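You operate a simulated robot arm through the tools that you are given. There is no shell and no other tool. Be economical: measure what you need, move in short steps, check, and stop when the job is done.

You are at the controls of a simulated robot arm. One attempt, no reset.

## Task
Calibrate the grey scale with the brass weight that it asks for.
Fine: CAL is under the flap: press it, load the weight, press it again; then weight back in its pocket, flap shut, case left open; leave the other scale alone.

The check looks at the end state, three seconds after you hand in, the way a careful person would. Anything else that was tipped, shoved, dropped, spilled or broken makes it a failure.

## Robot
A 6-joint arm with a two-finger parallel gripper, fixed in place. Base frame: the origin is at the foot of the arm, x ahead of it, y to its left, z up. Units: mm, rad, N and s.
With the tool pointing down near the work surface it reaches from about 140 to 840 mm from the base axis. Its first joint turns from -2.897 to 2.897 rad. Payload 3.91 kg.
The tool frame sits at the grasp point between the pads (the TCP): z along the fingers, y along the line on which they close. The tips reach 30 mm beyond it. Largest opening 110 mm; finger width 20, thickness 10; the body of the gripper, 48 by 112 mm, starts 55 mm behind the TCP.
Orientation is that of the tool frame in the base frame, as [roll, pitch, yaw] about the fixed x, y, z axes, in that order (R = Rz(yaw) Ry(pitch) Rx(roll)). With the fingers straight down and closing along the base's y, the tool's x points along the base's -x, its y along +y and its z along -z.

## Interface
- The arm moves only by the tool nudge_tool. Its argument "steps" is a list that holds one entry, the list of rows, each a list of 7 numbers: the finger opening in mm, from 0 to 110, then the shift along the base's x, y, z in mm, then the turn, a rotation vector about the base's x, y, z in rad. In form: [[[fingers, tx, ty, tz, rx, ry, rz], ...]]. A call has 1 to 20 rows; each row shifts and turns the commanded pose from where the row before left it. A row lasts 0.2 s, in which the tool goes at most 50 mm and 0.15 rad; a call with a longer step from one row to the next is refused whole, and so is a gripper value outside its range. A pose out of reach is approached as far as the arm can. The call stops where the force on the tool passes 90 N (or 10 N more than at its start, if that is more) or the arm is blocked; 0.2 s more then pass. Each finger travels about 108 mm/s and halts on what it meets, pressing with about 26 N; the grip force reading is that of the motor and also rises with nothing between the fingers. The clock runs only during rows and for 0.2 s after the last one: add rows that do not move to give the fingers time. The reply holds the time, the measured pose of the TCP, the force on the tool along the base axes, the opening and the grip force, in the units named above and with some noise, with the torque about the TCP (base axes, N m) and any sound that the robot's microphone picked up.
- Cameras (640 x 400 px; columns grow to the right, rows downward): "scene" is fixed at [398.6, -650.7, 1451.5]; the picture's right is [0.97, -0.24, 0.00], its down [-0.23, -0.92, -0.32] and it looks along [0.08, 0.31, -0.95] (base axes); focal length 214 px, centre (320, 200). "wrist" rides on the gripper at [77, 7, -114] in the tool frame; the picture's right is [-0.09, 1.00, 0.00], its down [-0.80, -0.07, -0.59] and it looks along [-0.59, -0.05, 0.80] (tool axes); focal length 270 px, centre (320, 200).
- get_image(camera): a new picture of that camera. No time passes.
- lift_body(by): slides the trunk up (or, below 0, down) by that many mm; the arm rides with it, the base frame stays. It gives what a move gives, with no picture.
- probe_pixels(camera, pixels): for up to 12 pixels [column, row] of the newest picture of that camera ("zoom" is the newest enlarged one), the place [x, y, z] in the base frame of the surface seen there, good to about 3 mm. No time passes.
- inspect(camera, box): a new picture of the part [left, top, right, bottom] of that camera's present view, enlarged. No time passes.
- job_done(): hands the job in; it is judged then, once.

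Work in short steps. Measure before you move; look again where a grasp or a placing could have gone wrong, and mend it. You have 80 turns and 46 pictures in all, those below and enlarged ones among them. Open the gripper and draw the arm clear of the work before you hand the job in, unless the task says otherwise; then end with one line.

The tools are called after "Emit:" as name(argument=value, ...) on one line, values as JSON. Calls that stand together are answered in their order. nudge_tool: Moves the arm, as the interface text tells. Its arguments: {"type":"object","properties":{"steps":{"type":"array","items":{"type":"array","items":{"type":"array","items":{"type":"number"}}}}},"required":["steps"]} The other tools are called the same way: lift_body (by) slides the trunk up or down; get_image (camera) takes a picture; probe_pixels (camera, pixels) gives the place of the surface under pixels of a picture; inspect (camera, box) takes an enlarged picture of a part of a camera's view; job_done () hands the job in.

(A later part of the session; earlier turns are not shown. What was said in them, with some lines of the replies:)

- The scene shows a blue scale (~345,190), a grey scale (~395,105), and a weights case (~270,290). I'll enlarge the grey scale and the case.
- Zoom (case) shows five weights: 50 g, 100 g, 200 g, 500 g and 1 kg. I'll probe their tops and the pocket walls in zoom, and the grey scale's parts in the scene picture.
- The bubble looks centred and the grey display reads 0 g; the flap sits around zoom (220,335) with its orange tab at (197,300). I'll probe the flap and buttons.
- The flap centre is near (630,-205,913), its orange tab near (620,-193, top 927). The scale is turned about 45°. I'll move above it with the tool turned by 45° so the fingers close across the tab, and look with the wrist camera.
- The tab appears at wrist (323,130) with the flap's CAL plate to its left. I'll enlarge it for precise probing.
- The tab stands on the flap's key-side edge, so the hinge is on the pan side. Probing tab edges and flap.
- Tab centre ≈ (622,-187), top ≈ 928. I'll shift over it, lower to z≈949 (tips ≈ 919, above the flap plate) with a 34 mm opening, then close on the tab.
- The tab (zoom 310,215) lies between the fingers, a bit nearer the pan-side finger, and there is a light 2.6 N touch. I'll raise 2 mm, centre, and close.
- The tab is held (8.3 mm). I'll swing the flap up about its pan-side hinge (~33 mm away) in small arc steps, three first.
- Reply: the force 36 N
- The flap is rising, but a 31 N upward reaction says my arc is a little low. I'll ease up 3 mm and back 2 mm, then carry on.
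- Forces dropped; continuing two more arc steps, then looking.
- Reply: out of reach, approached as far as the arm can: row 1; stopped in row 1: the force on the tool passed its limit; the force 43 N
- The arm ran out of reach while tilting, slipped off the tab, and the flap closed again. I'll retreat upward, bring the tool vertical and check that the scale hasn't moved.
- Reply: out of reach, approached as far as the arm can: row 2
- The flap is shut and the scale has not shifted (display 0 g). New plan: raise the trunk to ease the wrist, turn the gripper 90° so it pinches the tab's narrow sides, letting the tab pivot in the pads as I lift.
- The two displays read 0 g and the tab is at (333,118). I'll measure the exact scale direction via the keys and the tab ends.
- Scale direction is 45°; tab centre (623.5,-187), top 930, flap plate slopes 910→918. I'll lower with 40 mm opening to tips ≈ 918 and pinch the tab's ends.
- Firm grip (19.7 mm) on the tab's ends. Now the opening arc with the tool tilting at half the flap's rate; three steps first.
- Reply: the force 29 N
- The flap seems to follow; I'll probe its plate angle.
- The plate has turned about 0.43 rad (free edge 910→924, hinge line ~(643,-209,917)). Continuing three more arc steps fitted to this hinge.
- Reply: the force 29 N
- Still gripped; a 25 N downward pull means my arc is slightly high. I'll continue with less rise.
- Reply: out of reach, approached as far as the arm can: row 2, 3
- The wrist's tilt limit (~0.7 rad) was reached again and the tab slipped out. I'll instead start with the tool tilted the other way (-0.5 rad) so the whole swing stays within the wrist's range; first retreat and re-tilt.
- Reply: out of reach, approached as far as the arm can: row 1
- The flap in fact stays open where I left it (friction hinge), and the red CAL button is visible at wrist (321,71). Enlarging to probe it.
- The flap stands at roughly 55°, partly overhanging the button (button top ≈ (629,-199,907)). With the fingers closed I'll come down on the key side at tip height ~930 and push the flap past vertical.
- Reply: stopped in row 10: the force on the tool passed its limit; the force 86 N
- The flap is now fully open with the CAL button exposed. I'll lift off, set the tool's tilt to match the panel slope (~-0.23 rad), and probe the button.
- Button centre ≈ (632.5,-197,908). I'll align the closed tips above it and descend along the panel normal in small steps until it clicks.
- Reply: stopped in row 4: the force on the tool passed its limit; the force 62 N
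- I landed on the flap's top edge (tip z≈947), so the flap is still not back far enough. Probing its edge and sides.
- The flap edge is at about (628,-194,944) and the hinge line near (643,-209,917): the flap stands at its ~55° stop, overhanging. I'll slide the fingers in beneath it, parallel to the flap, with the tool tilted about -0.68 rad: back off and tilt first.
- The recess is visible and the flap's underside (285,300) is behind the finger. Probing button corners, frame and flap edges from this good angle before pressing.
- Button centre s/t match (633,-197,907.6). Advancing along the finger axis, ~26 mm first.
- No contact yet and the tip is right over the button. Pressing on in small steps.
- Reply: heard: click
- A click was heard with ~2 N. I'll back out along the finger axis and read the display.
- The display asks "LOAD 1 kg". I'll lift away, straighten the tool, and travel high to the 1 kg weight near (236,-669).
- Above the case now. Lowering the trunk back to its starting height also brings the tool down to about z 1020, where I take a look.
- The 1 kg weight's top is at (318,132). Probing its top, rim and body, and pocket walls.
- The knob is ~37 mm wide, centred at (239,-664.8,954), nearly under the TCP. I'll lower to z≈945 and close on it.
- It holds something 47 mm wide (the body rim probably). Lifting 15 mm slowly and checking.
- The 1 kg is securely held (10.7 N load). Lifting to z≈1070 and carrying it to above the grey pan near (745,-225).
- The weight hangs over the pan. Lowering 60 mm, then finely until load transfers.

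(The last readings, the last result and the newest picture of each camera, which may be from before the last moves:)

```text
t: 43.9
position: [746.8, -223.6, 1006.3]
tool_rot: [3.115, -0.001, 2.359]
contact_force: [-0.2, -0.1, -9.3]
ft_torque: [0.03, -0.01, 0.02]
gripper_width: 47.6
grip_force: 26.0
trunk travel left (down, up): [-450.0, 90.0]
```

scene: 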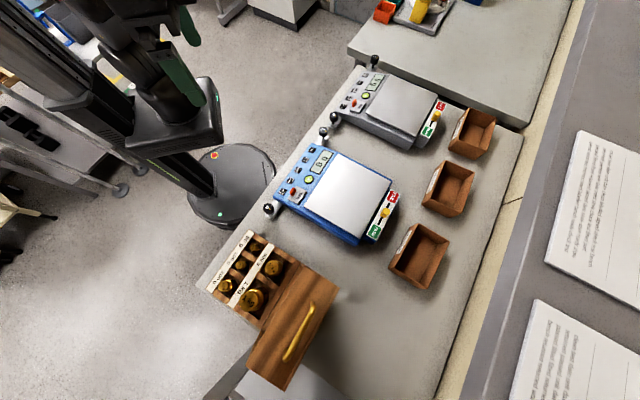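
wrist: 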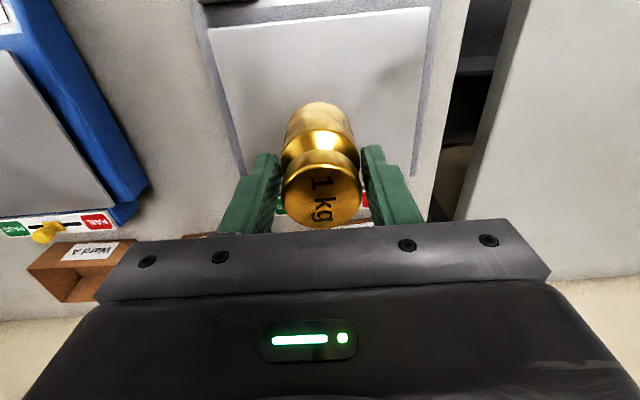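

Emit:
nudge_tool(steps=[[[20, 0, 0, -2, 0, 0, 0], [20, 0, 0, -2, 0, 0, 0], [20, 0, 0, 0, 0, 0, 0]]])

```text
t: 44.7
position: [744.9, -224.2, 1003.0]
tool_rot: [3.116, 0.001, 2.36]
contact_force: [0.1, 0.7, -10.0]
ft_torque: [-0.01, 0.01, 0.05]
gripper_width: 47.5
grip_force: 26.2
trunk travel left (down, up): [-450.0, 90.0]
```

Still hanging freely; lowering further in 1.5 mm steps.

Emit:
nudge_tool(steps=[[[20, 0, 0, -1.5, 0, 0, 0], [20, 0, 0, -1.5, 0, 0, 0], [20, 0, 0, 0, 0, 0, 0]]])

```text
t: 45.5
position: [745.7, -224.0, 1001.6]
tool_rot: [3.116, 0.001, 2.36]
contact_force: [0.0, -0.6, -4.4]
ft_torque: [-0.18, 0.14, 0.01]
gripper_width: 47.4
grip_force: 25.8
trunk travel left (down, up): [-450.0, 90.0]
```

Load is transferring (-4.4 N). One more millimetre, then open and rise clear.

Emit:
nudge_tool(steps=[[[20, 0, 0, -1, 0, 0, 0], [30, 0, 0, 0, 0, 0, 0], [50, 0, 0, 0, 0, 0, 0], [64, 0, 0, 0, 0, 0, 0], [74, 0, 0, 0, 0, 0, 0], [74, 0, 0, 15, 0, 0, 0], [74, 0, 0, 40, 0, 0, 0], [74, 0, 0, 40, 0, 0, 0], [74, 0, 0, 0, 0, 0, 0]]])

Emit:
get_image(camera="wrist")

```text
t: 47.5
position: [743.6, -223.5, 1095.8]
tool_rot: [3.116, -0.003, 2.36]
contact_force: [0.7, 0.5, -0.2]
ft_torque: [0.0, 0.0, 0.01]
gripper_width: 73.8
grip_force: 0.0
trunk travel left (down, up): [-450.0, 90.0]
```

```text
13 pictures are left
```

wrist: 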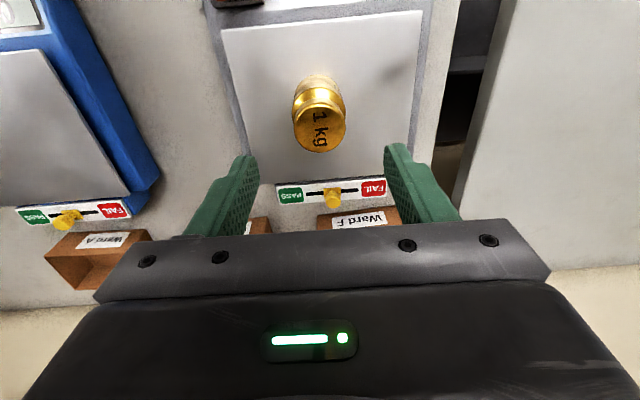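

The weight stands on the pan. Now going back above the flap with closed fingers, re-tilting to -0.666 rad, down to a pre-press point.

Emit:
nudge_tool(steps=[[[40, -36.6, 16.6, 3.5, 0, 0, 0], [20, -36.6, 16.6, 3.5, 0, 0, 0], [0, -36.6, 16.6, 3.5, 0, 0, 0], [0, -36.6, 16.6, 3.5, 0, 0, 0], [0, 0, 0, 0, -0.0942, -0.0942, 0], [0, 0, 0, 0, -0.0942, -0.0942, 0], [0, 0, 0, 0, -0.0942, -0.0942, 0], [0, 0, 0, 0, -0.0942, -0.0942, 0], [0, 0, 0, -30, -0.0942, -0.0942, 0], [0, 0, 0, -40, 0, 0, 0], [0, 0, 0, -40, 0, 0, 0], [0, 0, 0, 0, 0, 0, 0]]])

```text
t: 50.1
position: [600.0, -157.2, 997.4]
tool_rot: [3.119, 0.666, 2.362]
contact_force: [-0.1, -0.3, -1.1]
ft_torque: [0.03, -0.02, -0.01]
gripper_width: 0.0
grip_force: 26.4
trunk travel left (down, up): [-450.0, 90.0]
```

Tilt reached. Moving to the pre-press point (610.5,-172.5,957) and checking alignment and display.

Emit:
nudge_tool(steps=[[[0, 4, -7, -20, 0, 0, 0], [0, 6.5, -8.3, -20.5, 0, 0, 0], [0, 0, 0, 0, 0, 0, 0]]])

Emit:
inspect(camera="wrist", box=[240, 50, 600, 250])

```text
t: 50.9
position: [609.3, -175.5, 959.2]
tool_rot: [3.118, 0.667, 2.361]
contact_force: [-1.5, 0.0, 0.7]
ft_torque: [0.03, 0.01, 0.0]
gripper_width: 0.3
grip_force: 25.8
trunk travel left (down, up): [-450.0, 90.0]
```

```text
1.78 times, centred on (420, 150) of wrist
```

zoom: 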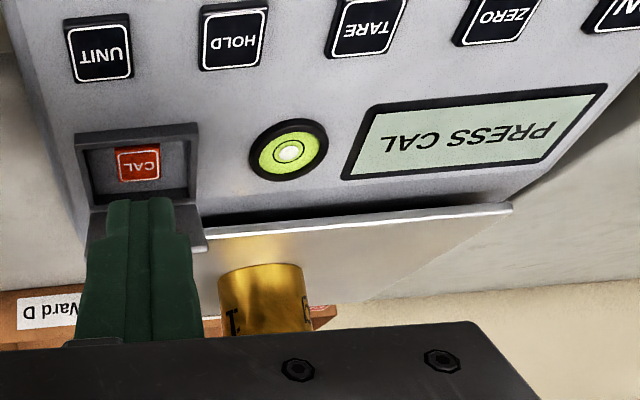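

Display says "PRESS CAL". I'll align to the earlier pressing line (shift ~4 mm in y) and advance along the finger axis as before.

Emit:
nudge_tool(steps=[[[0, 0, 4.1, 0, 0, 0, 0], [0, 5.2, -5.2, -9.4, 0, 0, 0], [0, 4.4, -4.4, -7.9, 0, 0, 0], [0, 1.75, -1.75, -3.1, 0, 0, 0], [0, 0, 0, 0, 0, 0, 0]]])

Emit:
nudge_tool(steps=[[[0, 0.87, -0.87, -1.6, 0, 0, 0], [0, 0.87, -0.87, -1.6, 0, 0, 0]]])

```text
t: 52.1
position: [622.2, -181.9, 937.0]
tool_rot: [3.118, 0.667, 2.36]
contact_force: [-0.9, 0.2, 0.4]
ft_torque: [0.02, -0.01, -0.01]
gripper_width: 0.0
grip_force: 26.0
trunk travel left (down, up): [-450.0, 90.0]
```

```text
t: 52.7
position: [624.1, -182.3, 936.4]
tool_rot: [3.117, 0.669, 2.362]
contact_force: [-0.2, 0.0, 1.5]
ft_torque: [0.04, 0.01, -0.01]
gripper_width: 0.0
grip_force: 26.0
trunk travel left (down, up): [-450.0, 90.0]
heard: click
```

Click heard. Backing out along the same axis and reading the display.

Emit:
nudge_tool(steps=[[[0, -2.6, 2.6, 4.8, 0, 0, 0], [0, -4.4, 4.4, 7.9, 0, 0, 0], [0, -5.2, 5.2, 9.4, 0, 0, 0], [0, -6, 6, 14, 0, 0, 0], [0, 0, 0, 0, 0, 0, 0]]])

Emit:
inspect(camera="wrist", box=[240, 50, 600, 250])

```text
t: 53.9
position: [603.7, -164.6, 969.2]
tool_rot: [3.119, 0.668, 2.361]
contact_force: [-0.5, 0.4, -0.5]
ft_torque: [-0.02, 0.04, -0.04]
gripper_width: 0.2
grip_force: 25.9
trunk travel left (down, up): [-450.0, 90.0]
```

```text
1.78 times, centred on (420, 150) of wrist
```

zoom: 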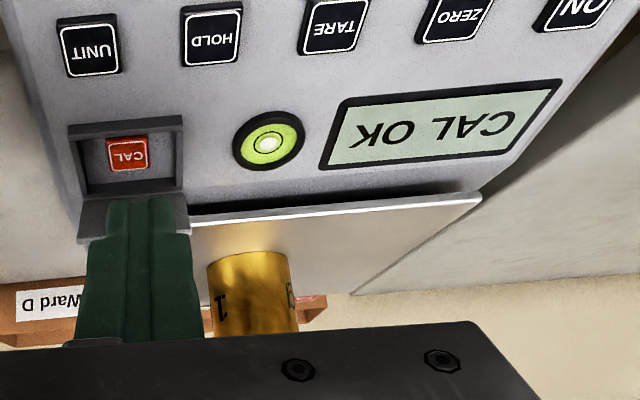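

"CAL OK" shows. Now straightening the tool and moving to the pan side of the flap, above (655,-219).

Emit:
nudge_tool(steps=[[[0, -4, 4, 20, 0, 0, 0], [0, 0, 0, 30, 0.0943, 0.0943, 0], [0, 0, 0, 10, 0.0943, 0.0943, 0], [0, 0, 0, 0, 0.0943, 0.0943, 0], [0, 0, 0, 0, 0.0943, 0.0943, 0], [0, 0, 0, 0, 0.0943, 0.0943, 0], [0, 28, -29, 0, 0, 0, 0], [0, 27, -29, -10, 0, 0, 0], [0, 0, 0, 0, 0, 0, 0]]])

```text
t: 55.9
position: [654.4, -221.2, 1020.9]
tool_rot: [3.114, 0.001, 2.36]
contact_force: [-0.3, -0.6, -0.9]
ft_torque: [0.03, 0.0, -0.01]
gripper_width: 0.0
grip_force: 25.9
trunk travel left (down, up): [-450.0, 90.0]
```

Lowering to tip height ≈939 behind the flap (above the pan edge), then pushing it toward the keys to fold it down.

Emit:
nudge_tool(steps=[[[0, 0, 1, -25, 0, 0, 0], [0, 0, 1, -27, 0, 0, 0], [0, -4.24, 4.24, 0, 0, 0, 0], [0, -4.24, 4.24, 0, 0, 0, 0], [0, -4.24, 4.24, 0, 0, 0, 0], [0, -4.24, 4.24, 0, 0, 0, 0], [0, -4.24, 4.24, 0, 0, 0, 0], [0, -4.24, 4.24, 0, 0, 0, 0], [0, 0, 0, 0, 0, 0, 0]]])

Emit:
inspect(camera="wrist", box=[220, 50, 420, 220])

```text
t: 57.9
position: [630.2, -191.6, 967.7]
tool_rot: [3.116, 0.005, 2.361]
contact_force: [0.3, 1.0, -0.3]
ft_torque: [-0.02, -0.01, 0.01]
gripper_width: 0.2
grip_force: 26.2
trunk travel left (down, up): [-450.0, 90.0]
```

```text
2.35 times, centred on (320, 135) of wrist
```

zoom: 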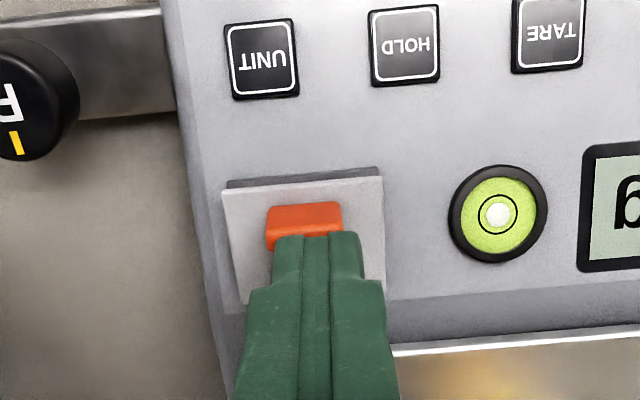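

The flap is nearly down. I'll move over the tab (s −9 mm) and press gently downward to make sure it's shut.

Emit:
nudge_tool(steps=[[[0, 0, 0, 10, 0, 0, 0], [0, -6, 6, 0, 0, 0, 0], [0, 0, 0, -8, 0, 0, 0], [0, 0, 0, -4, 0, 0, 0], [0, 0, 0, -3, 0, 0, 0], [0, 0, 0, -2.5, 0, 0, 0]]])

```text
t: 59.3
position: [622.7, -183.5, 961.7]
tool_rot: [3.115, 0.002, 2.359]
contact_force: [-0.2, -0.9, -0.9]
ft_torque: [-0.03, 0.03, 0.0]
gripper_width: 0.2
grip_force: 26.4
trunk travel left (down, up): [-450.0, 90.0]
```

Tip at ≈931.7 with no contact yet; a few more small steps down.

Emit:
nudge_tool(steps=[[[0, 0, 0, -1.5, 0, 0, 0], [0, 0, 0, -1.5, 0, 0, 0], [0, 0, 0, -1.5, 0, 0, 0]]])

```text
t: 60.1
position: [624.1, -185.4, 958.3]
tool_rot: [3.115, 0.004, 2.361]
contact_force: [-2.6, -0.8, 15.0]
ft_torque: [-0.16, 0.11, 0.0]
gripper_width: 0.0
grip_force: 26.0
trunk travel left (down, up): [-450.0, 90.0]
```

15 N contact at the tab's closed height. Lifting off and checking the flap from above.

Emit:
nudge_tool(steps=[[[0, 0, 0, -0.7, 0, 0, 0], [0, 0, 0, 15, 0, 0, 0], [0, 0, 0, 45, 0, 0, 0], [20, 0, 0, 45, 0, 0, 0], [40, 0, 0, 35, 0, 0, 0], [60, 0, 0, 0, 0, 0, 0]]])

Emit:
inspect(camera="wrist", box=[240, 50, 540, 230])

```text
t: 61.5
position: [624.2, -184.9, 1096.5]
tool_rot: [3.115, 0.0, 2.36]
contact_force: [-0.2, -0.7, 0.4]
ft_torque: [0.03, -0.02, 0.01]
gripper_width: 60.1
grip_force: 0.0
trunk travel left (down, up): [-450.0, 90.0]
```

```text
2.13 times, centred on (390, 140) of wrist
```

zoom: 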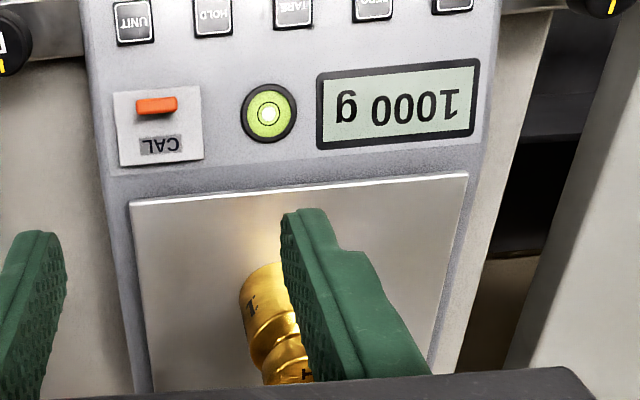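

Flap shut, display reads 1000 g. Going back to the weight at (745,-224) with a wide opening, then down to the release height.

Emit:
nudge_tool(steps=[[[74, 40, -13, 0, 0, 0, 0], [74, 40, -13, 0, 0, 0, 0], [74, 40, -13, 0, 0, 0, 0], [74, 0, 0, 0, 0, 0, 0], [74, 0, 0, -20, 0, 0, 0], [74, 0, 0, 0, 0, 0, 0]]])

Emit:
get_image(camera="wrist")

Emit:
probe_pixels(camera="wrist", pixels=[[320, 135], [295, 135], [345, 135], [320, 110], [320, 155]])

```text
t: 62.9
position: [743.0, -223.3, 1076.9]
tool_rot: [3.115, -0.002, 2.359]
contact_force: [0.2, 0.0, -0.5]
ft_torque: [-0.02, 0.01, 0.0]
gripper_width: 73.8
grip_force: 0.0
trunk travel left (down, up): [-450.0, 90.0]
```

```text
8 pictures are left
```

wrist: 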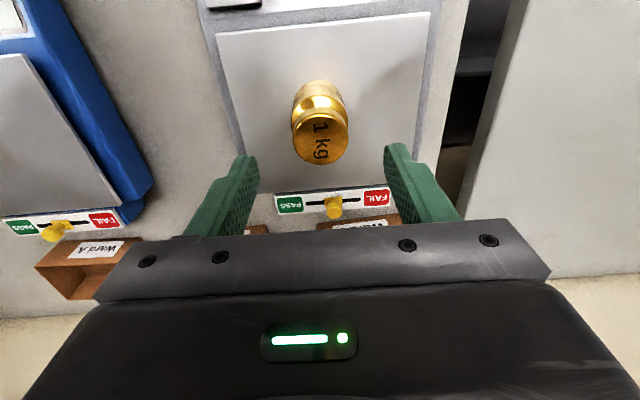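

```text
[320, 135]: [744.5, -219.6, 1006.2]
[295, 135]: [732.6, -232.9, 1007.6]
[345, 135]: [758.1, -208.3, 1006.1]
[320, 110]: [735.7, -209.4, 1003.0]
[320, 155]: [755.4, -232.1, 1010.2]
```

Weight centre ≈ (745.4,-220.7). A small shift of (1.5,1.5), descend to z≈1001, and close.

Emit:
nudge_tool(steps=[[[74, 1.5, 1.5, -30, 0, 0, 0], [74, 0, 0, -30, 0, 0, 0], [74, 0, 0, -15.5, 0, 0, 0], [74, 0, 0, 0, 0, 0, 0], [60, 0, 0, 0, 0, 0, 0], [50, 0, 0, 0, 0, 0, 0], [35, 0, 0, 0, 0, 0, 0], [20, 0, 0, 0, 0, 0, 0], [20, 0, 0, 0, 0, 0, 0]]])

```text
t: 64.9
position: [744.1, -222.8, 999.1]
tool_rot: [3.115, 0.002, 2.36]
contact_force: [1.9, 0.9, 0.8]
ft_torque: [-0.02, 0.0, 0.03]
gripper_width: 47.7
grip_force: 26.1
trunk travel left (down, up): [-450.0, 90.0]
```

Gripped (47.7 mm). Lifting and carrying back along the reverse path.

Emit:
nudge_tool(steps=[[[20, 0, 0, 5, 0, 0, 0], [20, 0, 0, 15, 0, 0, 0], [20, 0, 0, 30, 0, 0, 0], [20, 0, 0, 20, 0, 0, 0], [20, 0, 0, 0, 0, 0, 0]]])

Emit:
nudge_tool(steps=[[[20, -15, -13, 0, 0, 0, 0], [20, -28, -25, 0, 0, 0, 0], [20, -30, -26, 0, 0, 0, 0], [20, -30, -26, 0, 0, 0, 0], [20, -30, -26, 0, 0, 0, 0], [20, -30, -26, 0, 0, 0, 0], [20, -30, -26, 0, 0, 0, 0], [20, -30, -26, 0, 0, 0, 0], [20, -30, -26, 0, 0, 0, 0], [20, -30, -26, 0, 0, 0, 0], [20, -30, -26, 0, 0, 0, 0], [20, -30, -26, 0, 0, 0, 0], [20, -30, -26, 0, 0, 0, 0], [20, -30, -26, 0, 0, 0, 0], [20, -30, -26, 0, 0, 0, 0], [20, -30, -26, 0, 0, 0, 0], [20, -25, -23, 0, 0, 0, 0], [20, -16, -16, 0, 0, 0, 0], [20, 0, 0, 0, 0, 0, 0], [20, 0, 0, 0, 0, 0, 0]]])

Emit:
get_image(camera="wrist")

```text
t: 66.1
position: [745.6, -223.0, 1068.7]
tool_rot: [3.115, -0.001, 2.36]
contact_force: [0.3, 0.4, -9.2]
ft_torque: [0.03, 0.01, 0.0]
gripper_width: 47.3
grip_force: 26.1
trunk travel left (down, up): [-450.0, 90.0]
```

```text
t: 70.3
position: [242.6, -665.6, 1068.6]
tool_rot: [3.113, 0.0, 2.359]
contact_force: [0.8, 0.8, -10.1]
ft_torque: [0.01, 0.03, 0.04]
gripper_width: 47.7
grip_force: 25.9
trunk travel left (down, up): [-450.0, 90.0]
```

```text
7 pictures are left
```

wrist: 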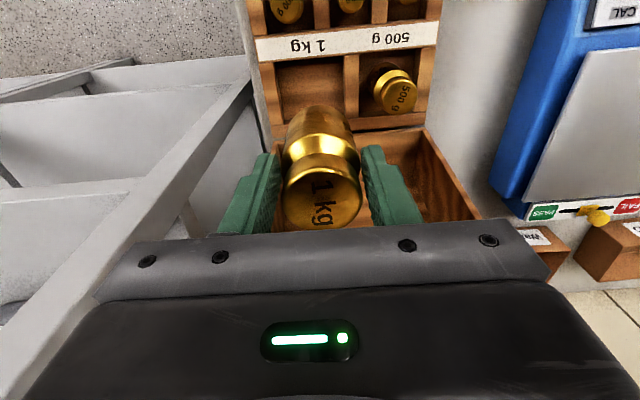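

Held well. Probing the empty pocket's rims to confirm its centre before lowering.

Emit:
probe_pixels(camera="wrist", pixels=[[279, 90], [271, 90], [346, 80], [350, 80], [357, 80], [310, 62], [310, 56], [380, 127], [276, 134], [310, 85], [300, 80]])

```text
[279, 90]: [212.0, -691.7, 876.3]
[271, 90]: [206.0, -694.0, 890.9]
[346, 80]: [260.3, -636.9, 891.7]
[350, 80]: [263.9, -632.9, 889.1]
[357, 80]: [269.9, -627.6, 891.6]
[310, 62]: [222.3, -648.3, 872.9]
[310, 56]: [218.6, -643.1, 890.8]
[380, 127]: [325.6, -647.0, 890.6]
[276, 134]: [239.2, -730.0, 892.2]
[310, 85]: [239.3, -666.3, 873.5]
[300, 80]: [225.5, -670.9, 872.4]
```

Pocket interior spans well around the weight's position (floor 872.5). Shifting 2 mm in y and lowering, slowing near the floor.

Emit:
nudge_tool(steps=[[[20, 0, -2.5, -30, 0, 0, 0], [20, 0, 0, -35, 0, 0, 0], [20, 0, 0, -30, 0, 0, 0], [20, 0, 0, -15, 0, 0, 0], [20, 0, 0, -5, 0, 0, 0], [20, 0, 0, 0, 0, 0, 0]]])

Emit:
nudge_tool(steps=[[[20, 0, 0, -2, 0, 0, 0], [20, 0, 0, -1.5, 0, 0, 0], [20, 0, 0, 0, 0, 0, 0]]])

```text
t: 71.7
position: [241.7, -668.1, 953.7]
tool_rot: [3.115, 0.0, 2.36]
contact_force: [-0.7, 0.2, -10.7]
ft_torque: [0.02, 0.03, 0.03]
gripper_width: 47.5
grip_force: 26.3
trunk travel left (down, up): [-450.0, 90.0]
```

```text
t: 72.5
position: [242.1, -666.9, 949.6]
tool_rot: [3.114, 0.0, 2.357]
contact_force: [0.0, 0.9, -10.6]
ft_torque: [0.05, 0.04, 0.04]
gripper_width: 47.7
grip_force: 25.8
trunk travel left (down, up): [-450.0, 90.0]
```

Still hanging; further small steps.

Emit:
nudge_tool(steps=[[[20, 0, 0, -1.2, 0, 0, 0], [20, 0, 0, -1.2, 0, 0, 0], [20, 0, 0, 0, 0, 0, 0]]])

```text
t: 73.3
position: [241.4, -666.9, 949.6]
tool_rot: [3.115, 0.0, 2.361]
contact_force: [-0.3, 0.2, -10.1]
ft_torque: [0.01, 0.03, -0.01]
gripper_width: 47.6
grip_force: 26.1
trunk travel left (down, up): [-450.0, 90.0]
```

Emit:
nudge_tool(steps=[[[20, 0, 0, -1.2, 0, 0, 0], [20, 0, 0, -1.2, 0, 0, 0], [20, 0, 0, 0, 0, 0, 0]]])

```text
t: 74.1
position: [241.2, -666.1, 947.0]
tool_rot: [3.114, 0.0, 2.359]
contact_force: [-0.1, 0.4, -7.5]
ft_torque: [-0.07, 0.07, -0.02]
gripper_width: 47.7
grip_force: 26.3
trunk travel left (down, up): [-450.0, 90.0]
```

Floor contact beginning (-7.5 N). One more millimetre, release, and rise.

Emit:
nudge_tool(steps=[[[20, 0, 0, -1.2, 0, 0, 0], [20, 0, 0, 0, 0, 0, 0], [40, 0, 0, 0, 0, 0, 0], [56, 0, 0, 0, 0, 0, 0], [66, 0, 0, 0, 0, 0, 0], [66, 0, 0, 0, 0, 0, 0], [66, 0, 0, 15, 0, 0, 0], [66, 0, 0, 40, 0, 0, 0], [66, 0, 0, 45, 0, 0, 0], [66, 0, 0, 45, 0, 0, 0], [66, 0, 20, 40, 0, 0, 0], [66, 0, 40, 0, 0, 0, 0], [66, 0, 40, 0, 0, 0, 0], [66, 0, 40, 0, 0, 0, 0], [66, 0, 40, 0, 0, 0, 0], [66, 0, 40, 0, 0, 0, 0], [66, 0, 0, 0, 0, 0, 0]]])

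Emit:
get_image(camera="scene")

Emit:
inspect(camera="scene", box=[190, 215, 350, 315])

Emit:
inspect(camera="scene", box=[320, 50, 460, 150])

```text
t: 77.7
position: [242.1, -445.2, 1128.3]
tool_rot: [3.116, 0.001, 2.361]
contact_force: [-0.2, 0.5, 0.3]
ft_torque: [0.04, 0.02, -0.02]
gripper_width: 66.2
grip_force: 0.0
trunk travel left (down, up): [-450.0, 90.0]
```

```text
6 pictures are left
```

scene: 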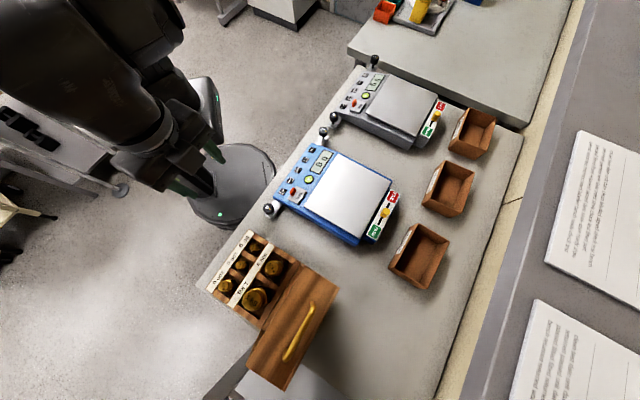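

```text
4.00 times, centred on (270, 265) of scene
```

zoom: 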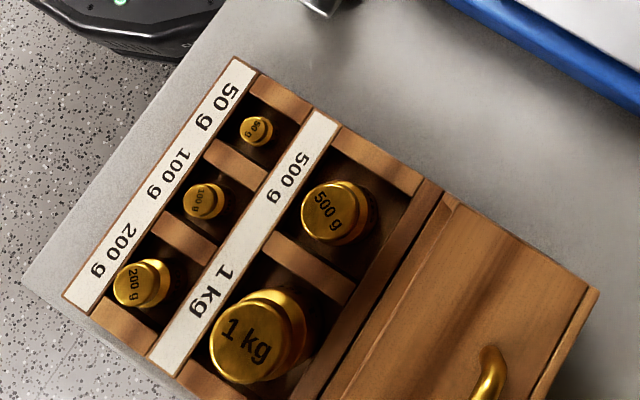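

```text
4.00 times, centred on (390, 100) of scene
```

zoom: 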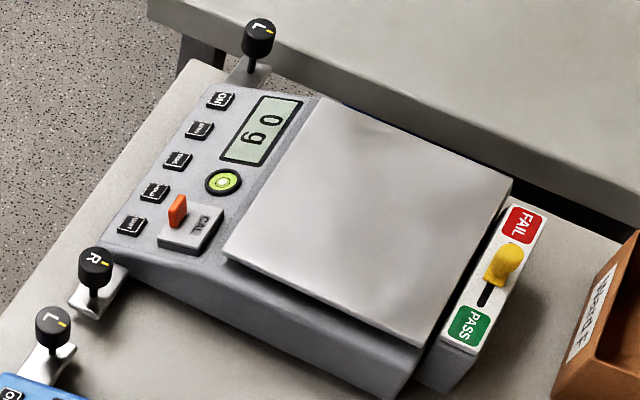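

The 1 kg weight stands in its pocket, the case is open, the flap is shut, and the grey scale reads 0 g. The arm is clear and the gripper open, so I'm handing in.

Emit:
job_done()

```text
The job is handed in.
```

The grey scale is calibrated: it asked for the 1 kg weight and showed "CAL OK" after the second CAL press. The weight is back in its pocket, the flap is shut, the case is open and the blue scale was not touched.
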